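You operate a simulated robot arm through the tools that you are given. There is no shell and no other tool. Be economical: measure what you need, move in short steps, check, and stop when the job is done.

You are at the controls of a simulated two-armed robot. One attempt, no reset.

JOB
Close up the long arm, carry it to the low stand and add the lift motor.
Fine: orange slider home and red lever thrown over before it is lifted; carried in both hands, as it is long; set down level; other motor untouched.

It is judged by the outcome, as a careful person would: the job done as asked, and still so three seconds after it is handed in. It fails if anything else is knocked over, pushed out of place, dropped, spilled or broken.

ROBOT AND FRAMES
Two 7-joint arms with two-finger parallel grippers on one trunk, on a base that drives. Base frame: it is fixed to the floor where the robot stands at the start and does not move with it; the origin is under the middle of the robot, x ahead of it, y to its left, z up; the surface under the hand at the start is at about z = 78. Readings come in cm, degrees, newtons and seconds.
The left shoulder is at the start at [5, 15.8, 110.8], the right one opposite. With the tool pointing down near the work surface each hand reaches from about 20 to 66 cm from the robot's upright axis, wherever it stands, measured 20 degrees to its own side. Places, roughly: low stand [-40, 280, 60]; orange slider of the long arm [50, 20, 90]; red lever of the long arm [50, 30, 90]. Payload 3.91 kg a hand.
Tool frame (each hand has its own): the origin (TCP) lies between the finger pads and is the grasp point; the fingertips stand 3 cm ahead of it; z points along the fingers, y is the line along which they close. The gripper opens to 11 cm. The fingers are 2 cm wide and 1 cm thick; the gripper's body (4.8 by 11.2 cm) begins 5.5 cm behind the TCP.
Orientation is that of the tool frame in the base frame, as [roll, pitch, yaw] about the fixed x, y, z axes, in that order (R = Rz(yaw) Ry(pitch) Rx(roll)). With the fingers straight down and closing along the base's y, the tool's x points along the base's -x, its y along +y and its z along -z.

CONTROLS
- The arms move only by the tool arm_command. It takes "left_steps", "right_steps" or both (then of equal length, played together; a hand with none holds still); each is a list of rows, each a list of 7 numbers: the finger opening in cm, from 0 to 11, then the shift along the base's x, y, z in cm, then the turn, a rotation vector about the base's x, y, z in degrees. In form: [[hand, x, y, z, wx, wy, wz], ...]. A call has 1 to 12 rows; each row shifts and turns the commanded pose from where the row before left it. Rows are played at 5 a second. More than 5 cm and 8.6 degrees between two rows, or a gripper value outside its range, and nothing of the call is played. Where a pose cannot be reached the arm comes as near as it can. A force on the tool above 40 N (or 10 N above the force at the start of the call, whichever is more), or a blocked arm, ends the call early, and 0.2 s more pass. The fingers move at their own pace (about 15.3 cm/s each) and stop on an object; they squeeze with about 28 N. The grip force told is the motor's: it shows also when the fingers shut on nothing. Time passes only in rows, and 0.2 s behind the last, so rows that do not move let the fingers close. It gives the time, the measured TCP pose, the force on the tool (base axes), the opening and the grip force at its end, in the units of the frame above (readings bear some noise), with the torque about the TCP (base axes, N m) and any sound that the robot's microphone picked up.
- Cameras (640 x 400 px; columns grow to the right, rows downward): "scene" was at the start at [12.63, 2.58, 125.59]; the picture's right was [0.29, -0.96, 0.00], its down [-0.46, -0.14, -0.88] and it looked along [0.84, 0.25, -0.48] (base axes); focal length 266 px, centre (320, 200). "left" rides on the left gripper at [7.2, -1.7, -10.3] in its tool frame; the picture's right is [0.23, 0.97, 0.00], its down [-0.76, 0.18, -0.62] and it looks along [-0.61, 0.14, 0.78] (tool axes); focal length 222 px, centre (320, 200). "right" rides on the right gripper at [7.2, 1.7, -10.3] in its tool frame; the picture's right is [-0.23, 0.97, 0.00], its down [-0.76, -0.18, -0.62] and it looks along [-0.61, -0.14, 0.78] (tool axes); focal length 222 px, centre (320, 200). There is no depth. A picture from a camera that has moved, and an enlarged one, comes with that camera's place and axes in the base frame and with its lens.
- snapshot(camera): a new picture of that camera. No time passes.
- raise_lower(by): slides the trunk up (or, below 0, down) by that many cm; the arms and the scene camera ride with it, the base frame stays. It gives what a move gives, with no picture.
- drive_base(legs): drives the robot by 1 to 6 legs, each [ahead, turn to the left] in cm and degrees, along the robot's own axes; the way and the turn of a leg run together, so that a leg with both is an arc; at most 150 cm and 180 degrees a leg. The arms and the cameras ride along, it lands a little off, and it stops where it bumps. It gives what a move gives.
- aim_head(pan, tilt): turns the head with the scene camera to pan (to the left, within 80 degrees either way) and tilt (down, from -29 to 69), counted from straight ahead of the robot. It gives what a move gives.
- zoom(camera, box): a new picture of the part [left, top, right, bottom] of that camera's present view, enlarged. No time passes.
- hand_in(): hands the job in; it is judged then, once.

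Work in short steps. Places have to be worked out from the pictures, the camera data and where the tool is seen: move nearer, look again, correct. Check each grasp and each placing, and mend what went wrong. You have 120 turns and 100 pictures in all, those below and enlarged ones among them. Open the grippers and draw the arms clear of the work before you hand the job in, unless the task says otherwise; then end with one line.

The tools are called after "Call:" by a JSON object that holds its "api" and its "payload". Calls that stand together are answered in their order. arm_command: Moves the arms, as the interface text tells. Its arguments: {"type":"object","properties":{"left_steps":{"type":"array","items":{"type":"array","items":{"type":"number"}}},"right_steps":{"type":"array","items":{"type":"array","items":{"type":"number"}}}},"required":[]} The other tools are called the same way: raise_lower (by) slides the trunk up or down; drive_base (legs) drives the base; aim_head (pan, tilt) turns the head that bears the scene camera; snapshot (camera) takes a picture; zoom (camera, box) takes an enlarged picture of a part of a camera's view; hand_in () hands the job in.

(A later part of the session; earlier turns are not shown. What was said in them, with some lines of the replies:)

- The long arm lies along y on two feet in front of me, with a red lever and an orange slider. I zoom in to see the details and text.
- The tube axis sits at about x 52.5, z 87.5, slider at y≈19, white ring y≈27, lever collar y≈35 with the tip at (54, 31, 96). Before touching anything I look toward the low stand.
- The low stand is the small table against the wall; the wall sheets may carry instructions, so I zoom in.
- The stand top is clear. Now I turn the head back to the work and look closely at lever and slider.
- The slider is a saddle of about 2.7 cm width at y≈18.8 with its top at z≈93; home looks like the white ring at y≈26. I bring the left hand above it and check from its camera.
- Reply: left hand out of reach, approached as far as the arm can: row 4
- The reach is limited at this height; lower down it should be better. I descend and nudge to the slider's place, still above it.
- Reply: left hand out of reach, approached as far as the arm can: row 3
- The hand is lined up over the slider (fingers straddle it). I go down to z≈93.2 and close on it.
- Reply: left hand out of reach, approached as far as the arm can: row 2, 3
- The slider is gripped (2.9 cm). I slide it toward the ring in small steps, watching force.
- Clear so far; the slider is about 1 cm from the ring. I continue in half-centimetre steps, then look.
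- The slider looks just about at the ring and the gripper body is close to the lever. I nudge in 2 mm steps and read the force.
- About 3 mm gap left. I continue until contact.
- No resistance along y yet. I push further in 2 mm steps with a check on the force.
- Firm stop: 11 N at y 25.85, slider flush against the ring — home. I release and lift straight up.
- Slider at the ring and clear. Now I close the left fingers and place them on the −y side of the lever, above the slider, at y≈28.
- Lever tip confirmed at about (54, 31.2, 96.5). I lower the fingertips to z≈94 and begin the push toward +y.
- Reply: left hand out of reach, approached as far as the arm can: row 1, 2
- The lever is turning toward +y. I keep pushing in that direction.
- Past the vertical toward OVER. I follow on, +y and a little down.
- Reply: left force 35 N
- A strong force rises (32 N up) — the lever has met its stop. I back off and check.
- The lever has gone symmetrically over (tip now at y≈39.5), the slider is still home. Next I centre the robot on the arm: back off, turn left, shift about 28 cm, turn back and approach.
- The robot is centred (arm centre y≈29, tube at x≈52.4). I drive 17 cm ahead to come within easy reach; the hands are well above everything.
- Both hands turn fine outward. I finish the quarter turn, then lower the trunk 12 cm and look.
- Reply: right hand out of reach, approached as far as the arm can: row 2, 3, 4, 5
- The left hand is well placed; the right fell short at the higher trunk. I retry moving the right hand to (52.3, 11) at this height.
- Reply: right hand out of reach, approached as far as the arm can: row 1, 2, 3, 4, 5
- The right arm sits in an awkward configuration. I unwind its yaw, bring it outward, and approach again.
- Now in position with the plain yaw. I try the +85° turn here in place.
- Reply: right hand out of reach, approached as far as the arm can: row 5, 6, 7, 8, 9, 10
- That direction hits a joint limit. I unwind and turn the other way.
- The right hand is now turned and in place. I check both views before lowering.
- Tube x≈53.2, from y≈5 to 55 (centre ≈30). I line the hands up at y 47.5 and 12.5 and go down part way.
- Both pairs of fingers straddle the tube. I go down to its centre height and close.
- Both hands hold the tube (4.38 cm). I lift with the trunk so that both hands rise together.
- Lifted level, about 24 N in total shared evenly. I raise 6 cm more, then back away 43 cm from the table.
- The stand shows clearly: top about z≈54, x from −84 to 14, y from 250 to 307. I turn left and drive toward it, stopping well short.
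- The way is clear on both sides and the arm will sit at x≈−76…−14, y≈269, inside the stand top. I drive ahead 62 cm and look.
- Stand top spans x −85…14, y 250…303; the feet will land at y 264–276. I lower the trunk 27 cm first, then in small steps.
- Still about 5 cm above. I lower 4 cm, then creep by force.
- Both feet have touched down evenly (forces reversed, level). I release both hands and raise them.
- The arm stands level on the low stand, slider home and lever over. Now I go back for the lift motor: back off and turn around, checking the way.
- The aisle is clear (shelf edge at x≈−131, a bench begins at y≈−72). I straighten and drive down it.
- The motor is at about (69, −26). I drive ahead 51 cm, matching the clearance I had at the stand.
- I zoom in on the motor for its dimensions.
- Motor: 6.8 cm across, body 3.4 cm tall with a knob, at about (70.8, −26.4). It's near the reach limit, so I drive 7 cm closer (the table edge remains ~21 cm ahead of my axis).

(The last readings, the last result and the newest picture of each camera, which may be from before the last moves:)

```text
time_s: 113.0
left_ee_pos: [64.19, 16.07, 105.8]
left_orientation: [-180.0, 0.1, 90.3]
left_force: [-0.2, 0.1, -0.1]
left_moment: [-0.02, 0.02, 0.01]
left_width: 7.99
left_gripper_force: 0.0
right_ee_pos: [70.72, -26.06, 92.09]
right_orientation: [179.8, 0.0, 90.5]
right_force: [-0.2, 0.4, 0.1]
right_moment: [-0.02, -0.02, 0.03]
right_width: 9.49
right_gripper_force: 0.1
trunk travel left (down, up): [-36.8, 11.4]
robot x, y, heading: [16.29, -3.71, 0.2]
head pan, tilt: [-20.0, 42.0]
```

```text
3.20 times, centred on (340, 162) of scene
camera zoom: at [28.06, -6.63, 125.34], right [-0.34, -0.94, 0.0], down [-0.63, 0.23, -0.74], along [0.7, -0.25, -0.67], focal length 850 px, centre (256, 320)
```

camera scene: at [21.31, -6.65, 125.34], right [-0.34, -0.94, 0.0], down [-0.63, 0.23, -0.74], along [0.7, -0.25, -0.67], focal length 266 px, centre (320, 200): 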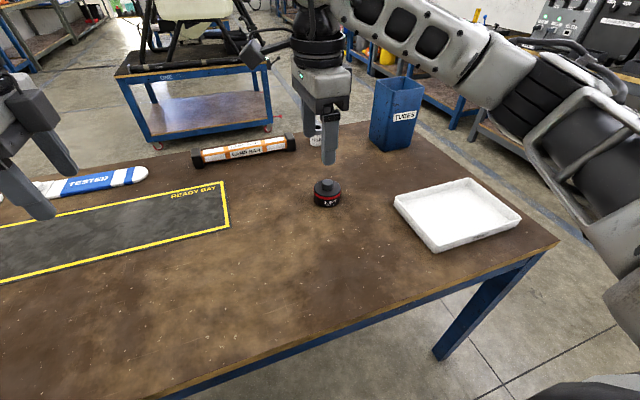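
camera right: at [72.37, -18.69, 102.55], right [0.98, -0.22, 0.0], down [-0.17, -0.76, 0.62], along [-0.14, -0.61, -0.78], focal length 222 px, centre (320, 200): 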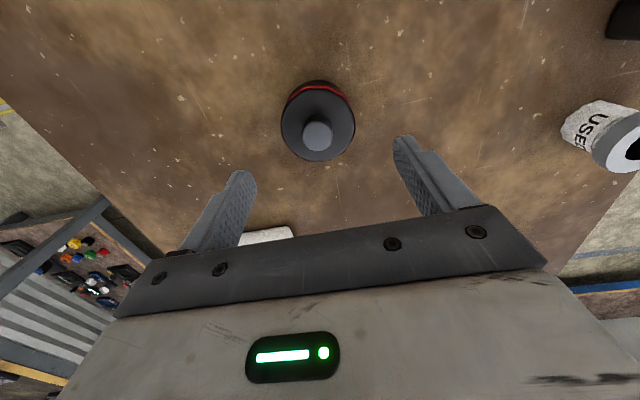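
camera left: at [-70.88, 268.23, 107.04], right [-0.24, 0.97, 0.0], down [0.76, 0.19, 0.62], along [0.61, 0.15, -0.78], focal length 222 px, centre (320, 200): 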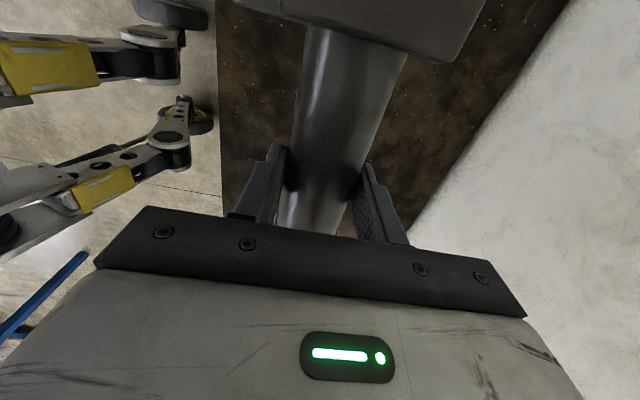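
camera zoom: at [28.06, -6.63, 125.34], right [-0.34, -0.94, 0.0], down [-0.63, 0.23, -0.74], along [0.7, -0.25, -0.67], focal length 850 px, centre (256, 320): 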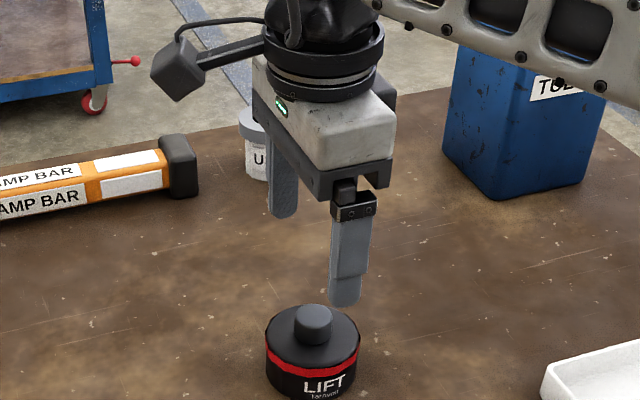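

Motor at (70.3, −26.1), the hand is right above it. I go down to z 82.5 around its body and close.

Call:
{"api": "arm_command", "payload": {"right_steps": [[9.5, -0.3, 0, -3, 0, 0, 0], [9.5, 0, 0, -3, 0, 0, 0], [9.5, 0, 0, -2.2, 0, 0, 0], [9.5, 0, 0, -1.4, 0, 0, 0], [6, 0, 0, 0, 0, 0, 0], [5, 0, 0, 0, 0, 0, 0], [5, 0, 0, 0, 0, 0, 0]]}}

Call:
{"api": "zoom", "payload": {"camera": "scene", "box": [240, 120, 440, 245]}}

```text
time_s: 114.7
left_ee_pos: [64.23, 16.0, 105.79]
left_orientation: [-179.9, 0.1, 90.3]
left_force: [0.8, -0.6, 0.1]
left_moment: [-0.01, 0.0, -0.03]
left_width: 7.98
left_gripper_force: 0.1
right_ee_pos: [70.53, -26.17, 82.51]
right_orientation: [179.9, 0.2, 90.4]
right_force: [0.5, 0.2, 0.0]
right_moment: [0.07, 0.06, 0.04]
right_width: 6.89
right_gripper_force: 28.6
trunk travel left (down, up): [-36.8, 11.4]
robot x, y, heading: [16.03, -3.79, 0.2]
head pan, tilt: [-20.0, 42.0]
```

```text
3.20 times, centred on (340, 182) of scene
camera zoom: at [28.09, -6.64, 125.33], right [-0.34, -0.94, 0.0], down [-0.63, 0.23, -0.74], along [0.7, -0.25, -0.67], focal length 850 px, centre (256, 256)
```

zoom: 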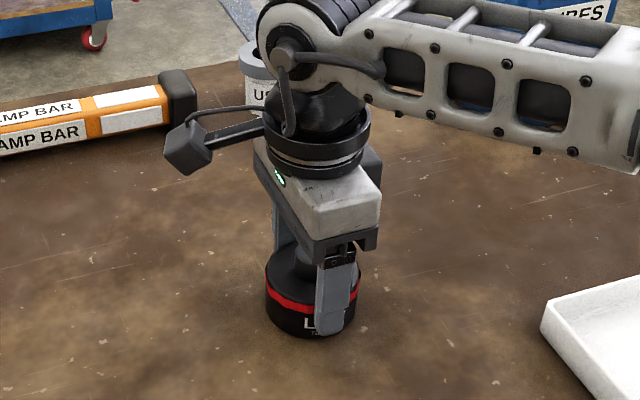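

Gripped at 6.9 cm. I lift straight up and then retract a bit.

Call:
{"api": "arm_command", "payload": {"right_steps": [[5, 0, 0, 2, 0, 0, 0], [5, 0, 0, 3, 0, 0, 0], [5, 0, 0, 4, 0, 0, 0], [5, 0, 0, 4, 0, 0, 0], [5, -2, 0, 4, 0, 0, 0], [5, -3, 1, 2, 0, 0, 0], [5, -2, 1, 0, 0, 0, 0]]}}

Call:
{"api": "snapshot", "payload": {"camera": "scene"}}

```text
time_s: 116.2
left_ee_pos: [64.21, 16.02, 105.8]
left_orientation: [-180.0, 0.1, 90.2]
left_force: [0.0, 0.7, -0.4]
left_moment: [0.01, 0.01, 0.0]
left_width: 7.98
left_gripper_force: 0.0
right_ee_pos: [63.48, -24.25, 101.74]
right_orientation: [179.9, 0.0, 90.5]
right_force: [-1.3, 0.1, -5.0]
right_moment: [0.03, 0.01, 0.01]
right_width: 6.95
right_gripper_force: 27.8
trunk travel left (down, up): [-36.8, 11.4]
robot x, y, heading: [16.22, -3.81, 0.2]
head pan, tilt: [-20.0, 42.0]
```

```text
37 pictures are left
camera scene: at [28.1, -6.65, 125.33], right [-0.34, -0.94, 0.0], down [-0.63, 0.23, -0.74], along [0.7, -0.25, -0.67], focal length 266 px, centre (320, 200)
```

scene: 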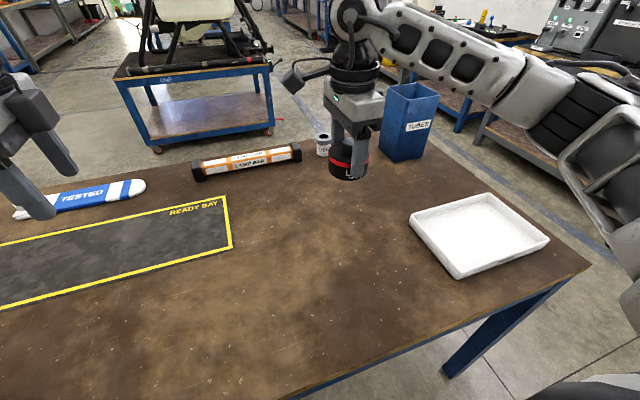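

The motor is held (5 N). I back off, turn left and drive toward the stand.

Call:
{"api": "drive_base", "payload": {"legs": [[-46, 0], [0, 90], [150, 0]]}}

Call:
{"api": "aim_head", "payload": {"pan": 0, "tilt": 35}}

Call:
{"api": "snapshot", "payload": {"camera": "scene"}}

```text
time_s: 129.7
left_ee_pos: [-44.03, 192.77, 105.59]
left_orientation: [-180.0, 0.1, 178.6]
left_force: [0.2, 0.4, -0.2]
left_moment: [0.01, 0.01, -0.03]
left_width: 7.99
left_gripper_force: 0.0
right_ee_pos: [-3.79, 190.91, 101.68]
right_orientation: [-179.9, 0.1, 178.8]
right_force: [-0.6, -0.2, -4.5]
right_moment: [-0.04, 0.05, 0.0]
right_width: 6.91
right_gripper_force: 27.9
trunk travel left (down, up): [-36.8, 11.4]
robot x, y, heading: [-25.94, 144.38, 88.3]
head pan, tilt: [-20.0, 42.0]
```

```text
time_s: 130.6
left_ee_pos: [-44.12, 192.8, 105.64]
left_orientation: [180.0, 0.1, 178.7]
left_force: [0.8, -0.3, -0.8]
left_moment: [-0.01, 0.0, 0.0]
left_width: 7.98
left_gripper_force: 0.1
right_ee_pos: [-3.79, 190.78, 101.53]
right_orientation: [-180.0, 0.1, 178.7]
right_force: [1.1, -0.1, -5.3]
right_moment: [0.01, 0.04, 0.01]
right_width: 6.94
right_gripper_force: 28.0
trunk travel left (down, up): [-36.8, 11.4]
robot x, y, heading: [-25.34, 144.26, 88.3]
head pan, tilt: [0.0, 35.0]
```

```text
36 pictures are left
camera scene: at [-25.41, 157.11, 126.38], right [1.0, -0.03, 0.0], down [-0.02, -0.57, -0.82], along [0.02, 0.82, -0.57], focal length 266 px, centre (320, 200)
```

scene: 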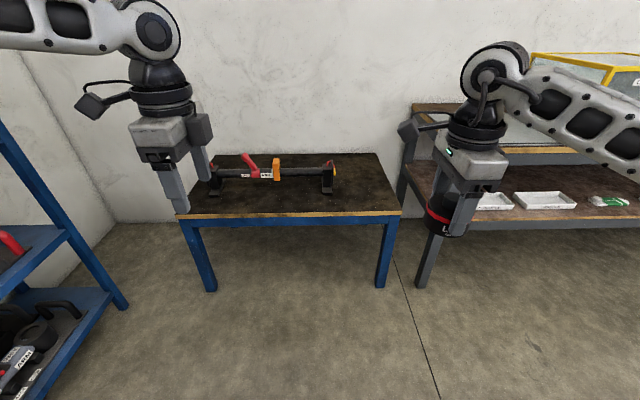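

The stand and arm look fine. The grey bench to the right (top z≈86, x≥31) is to be kept clear of the elbow, so I stop 4 cm further back than before: straighten and drive 72 cm.

Call:
{"api": "drive_base", "payload": {"legs": [[0, 3.5], [40, 0], [32, -1.5]]}}

Call:
{"api": "aim_head", "payload": {"pan": -30, "tilt": 40}}

Call:
{"api": "snapshot", "payload": {"camera": "scene"}}

```text
time_s: 135.2
left_ee_pos: [-48.09, 263.73, 105.75]
left_orientation: [180.0, 0.1, -179.4]
left_force: [0.5, 1.2, 0.2]
left_moment: [-0.03, 0.01, 0.03]
left_width: 8.01
left_gripper_force: 0.1
right_ee_pos: [-7.76, 263.24, 101.63]
right_orientation: [-180.0, 0.1, -179.1]
right_force: [-0.2, 1.2, -5.1]
right_moment: [0.0, 0.03, 0.01]
right_width: 6.9
right_gripper_force: 28.5
trunk travel left (down, up): [-36.8, 11.4]
robot x, y, heading: [-28.21, 216.12, 90.7]
head pan, tilt: [0.0, 35.0]
```

```text
time_s: 136.2
left_ee_pos: [-48.08, 263.65, 105.73]
left_orientation: [-180.0, 0.1, -179.4]
left_force: [0.3, -0.5, 0.1]
left_moment: [-0.03, -0.02, -0.03]
left_width: 8.04
left_gripper_force: 0.1
right_ee_pos: [-7.75, 263.24, 101.56]
right_orientation: [180.0, 0.1, -179.1]
right_force: [0.0, -0.9, -4.7]
right_moment: [-0.02, 0.06, 0.0]
right_width: 6.91
right_gripper_force: 27.9
trunk travel left (down, up): [-36.8, 11.4]
robot x, y, heading: [-27.89, 216.08, 90.6]
head pan, tilt: [-30.0, 40.0]
```

```text
35 pictures are left
camera scene: at [-23.79, 227.28, 125.62], right [0.87, -0.49, 0.0], down [-0.32, -0.56, -0.77], along [0.38, 0.67, -0.64], focal length 266 px, centre (320, 200)
```

scene: 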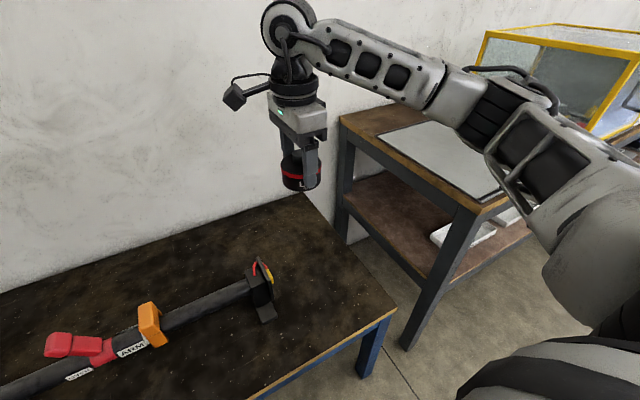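

Good view: the bench corner is at (30, 250), my elbow stays short of it. I shift the motor right to x≈0, y≈266 and lower the trunk 18 cm.

Call:
{"api": "arm_command", "payload": {"right_steps": [[5, 2.5, 1, 0, 0, 0, 0], [5, 2.5, 1, 0, 0, 0, 0], [5, 2.5, 0.5, 0, 0, 0, 0], [5, 0, 0, 0, 0, 0, 0]]}}

Call:
{"api": "raise_lower", "payload": {"by": -18}}

Call:
{"api": "snapshot", "payload": {"camera": "scene"}}

```text
time_s: 137.2
left_ee_pos: [-48.1, 263.66, 105.66]
left_orientation: [-180.0, 0.1, -179.4]
left_force: [-0.4, -0.1, 0.5]
left_moment: [-0.02, 0.0, 0.0]
left_width: 8.01
left_gripper_force: 0.1
right_ee_pos: [-0.37, 265.76, 101.66]
right_orientation: [-180.0, 0.1, -179.1]
right_force: [-1.3, -0.3, -6.2]
right_moment: [-0.03, 0.05, -0.02]
right_width: 6.89
right_gripper_force: 28.4
trunk travel left (down, up): [-36.8, 11.4]
robot x, y, heading: [-27.52, 215.83, 90.6]
head pan, tilt: [-30.0, 40.0]
```

```text
time_s: 139.2
left_ee_pos: [-47.99, 263.48, 87.71]
left_orientation: [179.9, 0.0, -179.3]
left_force: [-0.4, 0.2, 0.2]
left_moment: [0.02, -0.04, 0.03]
left_width: 7.98
left_gripper_force: 0.0
right_ee_pos: [-0.26, 265.72, 83.69]
right_orientation: [-180.0, 0.1, -179.0]
right_force: [-0.4, -0.2, -4.9]
right_moment: [-0.01, 0.02, 0.0]
right_width: 6.89
right_gripper_force: 28.4
trunk travel left (down, up): [-18.8, 29.4]
robot x, y, heading: [-27.78, 215.71, 90.7]
head pan, tilt: [-30.0, 40.0]
```

```text
34 pictures are left
camera scene: at [-23.78, 227.26, 107.63], right [0.87, -0.49, 0.0], down [-0.32, -0.56, -0.77], along [0.38, 0.67, -0.64], focal length 266 px, centre (320, 200)
```

scene: 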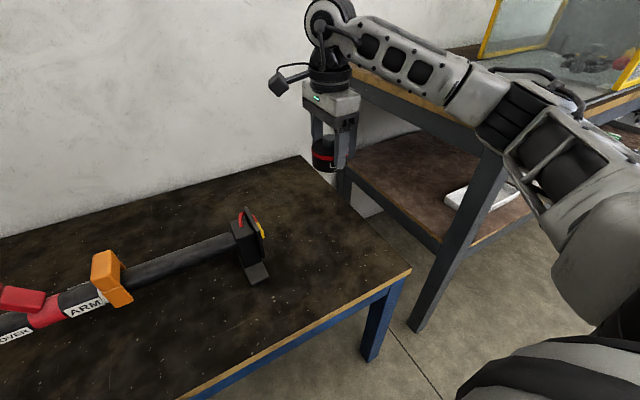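

The motor is over the stand's free right part. Expected contact at TCP z≈59.5; I lower 21 cm with the arm first.

Call:
{"api": "arm_command", "payload": {"right_steps": [[5, 0, 0, -4, 0, 0, 0], [5, 0, 0, -4, 0, 0, 0], [5, 0, 0, -4, 0, 0, 0], [5, 0, 0, -4, 0, 0, 0], [5, 0, 0, -3, 0, 0, 0], [5, 0, 0, -2, 0, 0, 0], [5, 0, 0, 0, 0, 0, 0]]}}

Call:
{"api": "snapshot", "payload": {"camera": "scene"}}

```text
time_s: 140.8
left_ee_pos: [-48.03, 263.56, 87.79]
left_orientation: [180.0, 0.2, -179.3]
left_force: [0.8, -0.2, -0.2]
left_moment: [-0.02, -0.02, 0.02]
left_width: 8.0
left_gripper_force: 0.2
right_ee_pos: [-0.41, 265.86, 62.54]
right_orientation: [180.0, 0.1, -178.9]
right_force: [0.2, 0.2, -5.5]
right_moment: [0.0, 0.04, 0.02]
right_width: 6.89
right_gripper_force: 28.4
trunk travel left (down, up): [-18.8, 29.4]
robot x, y, heading: [-27.9, 216.22, 90.6]
head pan, tilt: [-30.0, 40.0]
```

```text
33 pictures are left
camera scene: at [-23.78, 227.27, 107.62], right [0.87, -0.49, 0.0], down [-0.32, -0.56, -0.77], along [0.38, 0.67, -0.64], focal length 266 px, centre (320, 200)
```

scene: 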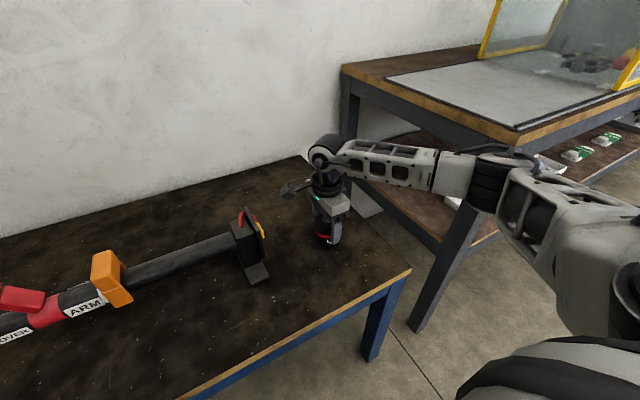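

About 3 cm left. I lower gently to contact.

Call:
{"api": "arm_command", "payload": {"right_steps": [[5, 0, 0, -1.5, 0, 0, 0], [5, 0, 0, -0.7, 0, 0, 0], [5, 0, 0, -0.4, 0, 0, 0], [5, 0, 0, -0.3, 0, 0, 0], [5, 0, 0, 0, 0, 0, 0]]}}

```text
time_s: 142.0
left_ee_pos: [-48.04, 263.46, 87.89]
left_orientation: [179.9, 0.0, -179.3]
left_force: [0.7, -0.2, 1.0]
left_moment: [0.01, 0.02, 0.01]
left_width: 8.0
left_gripper_force: 0.0
right_ee_pos: [-0.31, 265.76, 59.78]
right_orientation: [-180.0, 0.1, -178.9]
right_force: [0.1, -0.8, -6.1]
right_moment: [-0.01, 0.04, 0.01]
right_width: 6.92
right_gripper_force: 27.8
trunk travel left (down, up): [-18.8, 29.4]
robot x, y, heading: [-27.77, 215.91, 90.8]
head pan, tilt: [-30.0, 40.0]
```

No contact yet; I go on in 2–3 mm steps.

Call:
{"api": "arm_command", "payload": {"right_steps": [[5, 0, 0, -0.25, 0, 0, 0], [5, 0, 0, -0.2, 0, 0, 0], [5, 0, 0, 0, 0, 0, 0]]}}

Call:
{"api": "zoom", "payload": {"camera": "scene", "box": [260, 160, 420, 260]}}

```text
time_s: 142.8
left_ee_pos: [-48.16, 263.68, 87.81]
left_orientation: [179.9, 0.2, -179.3]
left_force: [0.2, -0.4, 0.5]
left_moment: [0.0, 0.0, 0.01]
left_width: 8.01
left_gripper_force: 0.1
right_ee_pos: [-0.29, 265.79, 59.69]
right_orientation: [179.9, 0.1, -179.0]
right_force: [3.0, -3.6, 12.4]
right_moment: [-0.56, 0.0, 0.16]
right_width: 6.91
right_gripper_force: 27.6
trunk travel left (down, up): [-18.8, 29.4]
robot x, y, heading: [-27.88, 215.74, 90.6]
head pan, tilt: [-30.0, 40.0]
```

```text
4.00 times, centred on (340, 210) of scene
camera zoom: at [-23.83, 227.15, 107.67], right [0.87, -0.49, 0.0], down [-0.32, -0.56, -0.77], along [0.38, 0.67, -0.64], focal length 1062 px, centre (240, 160)
```

zoom: 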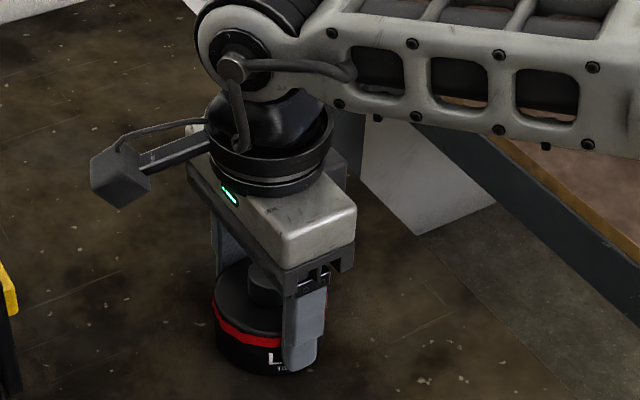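

The motor has touched down (12 N up). I open and lift the hand straight off.

Call:
{"api": "arm_command", "payload": {"right_steps": [[7.5, 0, 0, 0.1, 0, 0, 0], [9.5, 0, 0, 0, 0, 0, 0], [9.5, 0, 0, 0, 0, 0, 0], [9.5, 0, 0, 2, 0, 0, 0], [9.5, 0, 0, 4, 0, 0, 0], [9.5, 0, 0, 4, 0, 0, 0], [9.5, 0, 0, 4, 0, 0, 0], [9.5, 0, 0, 4, 0, 0, 0], [9.5, 0, 0, 4, 0, 0, 0]]}}

Call:
{"api": "raise_lower", "payload": {"by": 18}}

Call:
{"api": "drive_base", "payload": {"legs": [[-50, 0]]}}

Call:
{"api": "aim_head", "payload": {"pan": 0, "tilt": 38}}

Call:
{"api": "snapshot", "payload": {"camera": "scene"}}

```text
time_s: 144.8
left_ee_pos: [-48.03, 263.67, 87.7]
left_orientation: [-180.0, 0.0, -179.3]
left_force: [-0.1, 0.5, -0.2]
left_moment: [0.02, 0.0, -0.01]
left_width: 7.98
left_gripper_force: 0.0
right_ee_pos: [-0.19, 265.66, 81.55]
right_orientation: [-180.0, 0.1, -179.0]
right_force: [-0.6, 0.5, 1.1]
right_moment: [-0.02, 0.01, -0.01]
right_width: 9.49
right_gripper_force: 0.0
trunk travel left (down, up): [-18.8, 29.4]
robot x, y, heading: [-27.57, 216.13, 90.7]
head pan, tilt: [-30.0, 40.0]
```

```text
time_s: 146.8
left_ee_pos: [-47.99, 263.67, 105.74]
left_orientation: [-180.0, 0.1, -179.4]
left_force: [-0.4, 0.1, 0.7]
left_moment: [0.02, 0.03, -0.01]
left_width: 7.99
left_gripper_force: 0.0
right_ee_pos: [-0.25, 265.74, 99.42]
right_orientation: [180.0, 0.1, -178.9]
right_force: [0.1, -0.1, -0.1]
right_moment: [0.02, 0.0, -0.01]
right_width: 9.51
right_gripper_force: 0.0
trunk travel left (down, up): [-36.8, 11.4]
robot x, y, heading: [-27.6, 215.64, 90.6]
head pan, tilt: [-30.0, 40.0]
```

```text
time_s: 149.7
left_ee_pos: [-47.35, 213.3, 105.81]
left_orientation: [179.9, 0.1, -179.6]
left_force: [0.7, 0.1, 0.4]
left_moment: [-0.01, 0.01, 0.0]
left_width: 8.0
left_gripper_force: 0.0
right_ee_pos: [0.44, 215.07, 99.55]
right_orientation: [179.9, 0.1, -179.4]
right_force: [-0.1, -0.2, -0.2]
right_moment: [0.05, -0.01, -0.01]
right_width: 9.5
right_gripper_force: 0.0
trunk travel left (down, up): [-36.8, 11.4]
robot x, y, heading: [-27.07, 165.77, 90.1]
head pan, tilt: [-30.0, 40.0]
```

```text
time_s: 150.7
left_ee_pos: [-47.52, 213.35, 105.72]
left_orientation: [180.0, 0.0, -179.5]
left_force: [0.7, 0.2, -0.2]
left_moment: [-0.02, -0.03, 0.01]
left_width: 8.01
left_gripper_force: 0.1
right_ee_pos: [0.45, 215.08, 99.47]
right_orientation: [-180.0, 0.2, -179.3]
right_force: [-0.1, -0.7, -0.3]
right_moment: [0.0, 0.0, 0.01]
right_width: 9.5
right_gripper_force: 0.1
trunk travel left (down, up): [-36.8, 11.4]
robot x, y, heading: [-27.44, 165.46, 90.4]
head pan, tilt: [0.0, 38.0]
```

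```text
31 pictures are left
camera scene: at [-27.62, 178.1, 125.93], right [1.0, 0.0, 0.0], down [0.0, -0.62, -0.79], along [0.0, 0.79, -0.62], focal length 266 px, centre (320, 200)
```

scene: 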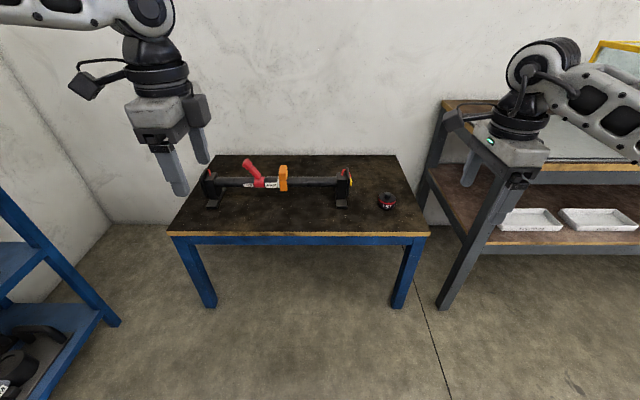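

Call:
{"api": "zoom", "payload": {"camera": "scene", "box": [190, 140, 430, 290]}}

```text
2.67 times, centred on (310, 215) of scene
camera zoom: at [-27.62, 178.1, 125.93], right [1.0, 0.0, 0.0], down [0.0, -0.62, -0.79], along [0.0, 0.79, -0.62], focal length 708 px, centre (347, 160)
```

zoom: 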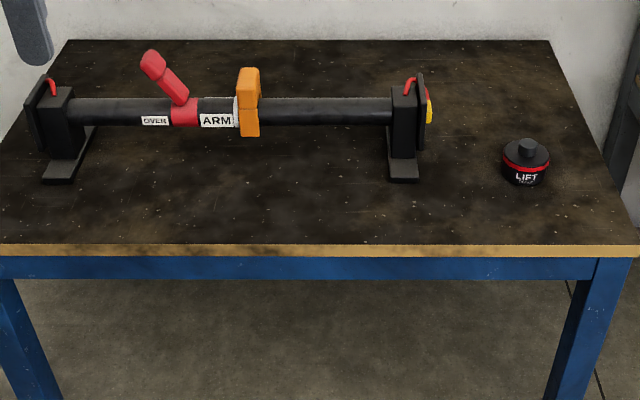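

The long arm stands level on the low stand with the slider at the ring and the lever on the OVER side. The lift motor is upright beside it, and both hands are empty and clear, so I hand in.

Call:
{"api": "hand_in", "payload": {}}

```text
The job is handed in.
```

The long arm is closed up (slider home, lever thrown over), was carried in both hands, and stands level on the low stand. The lift motor is upright on the stand beside it, not fixed to the arm, and the other motor was not touched.
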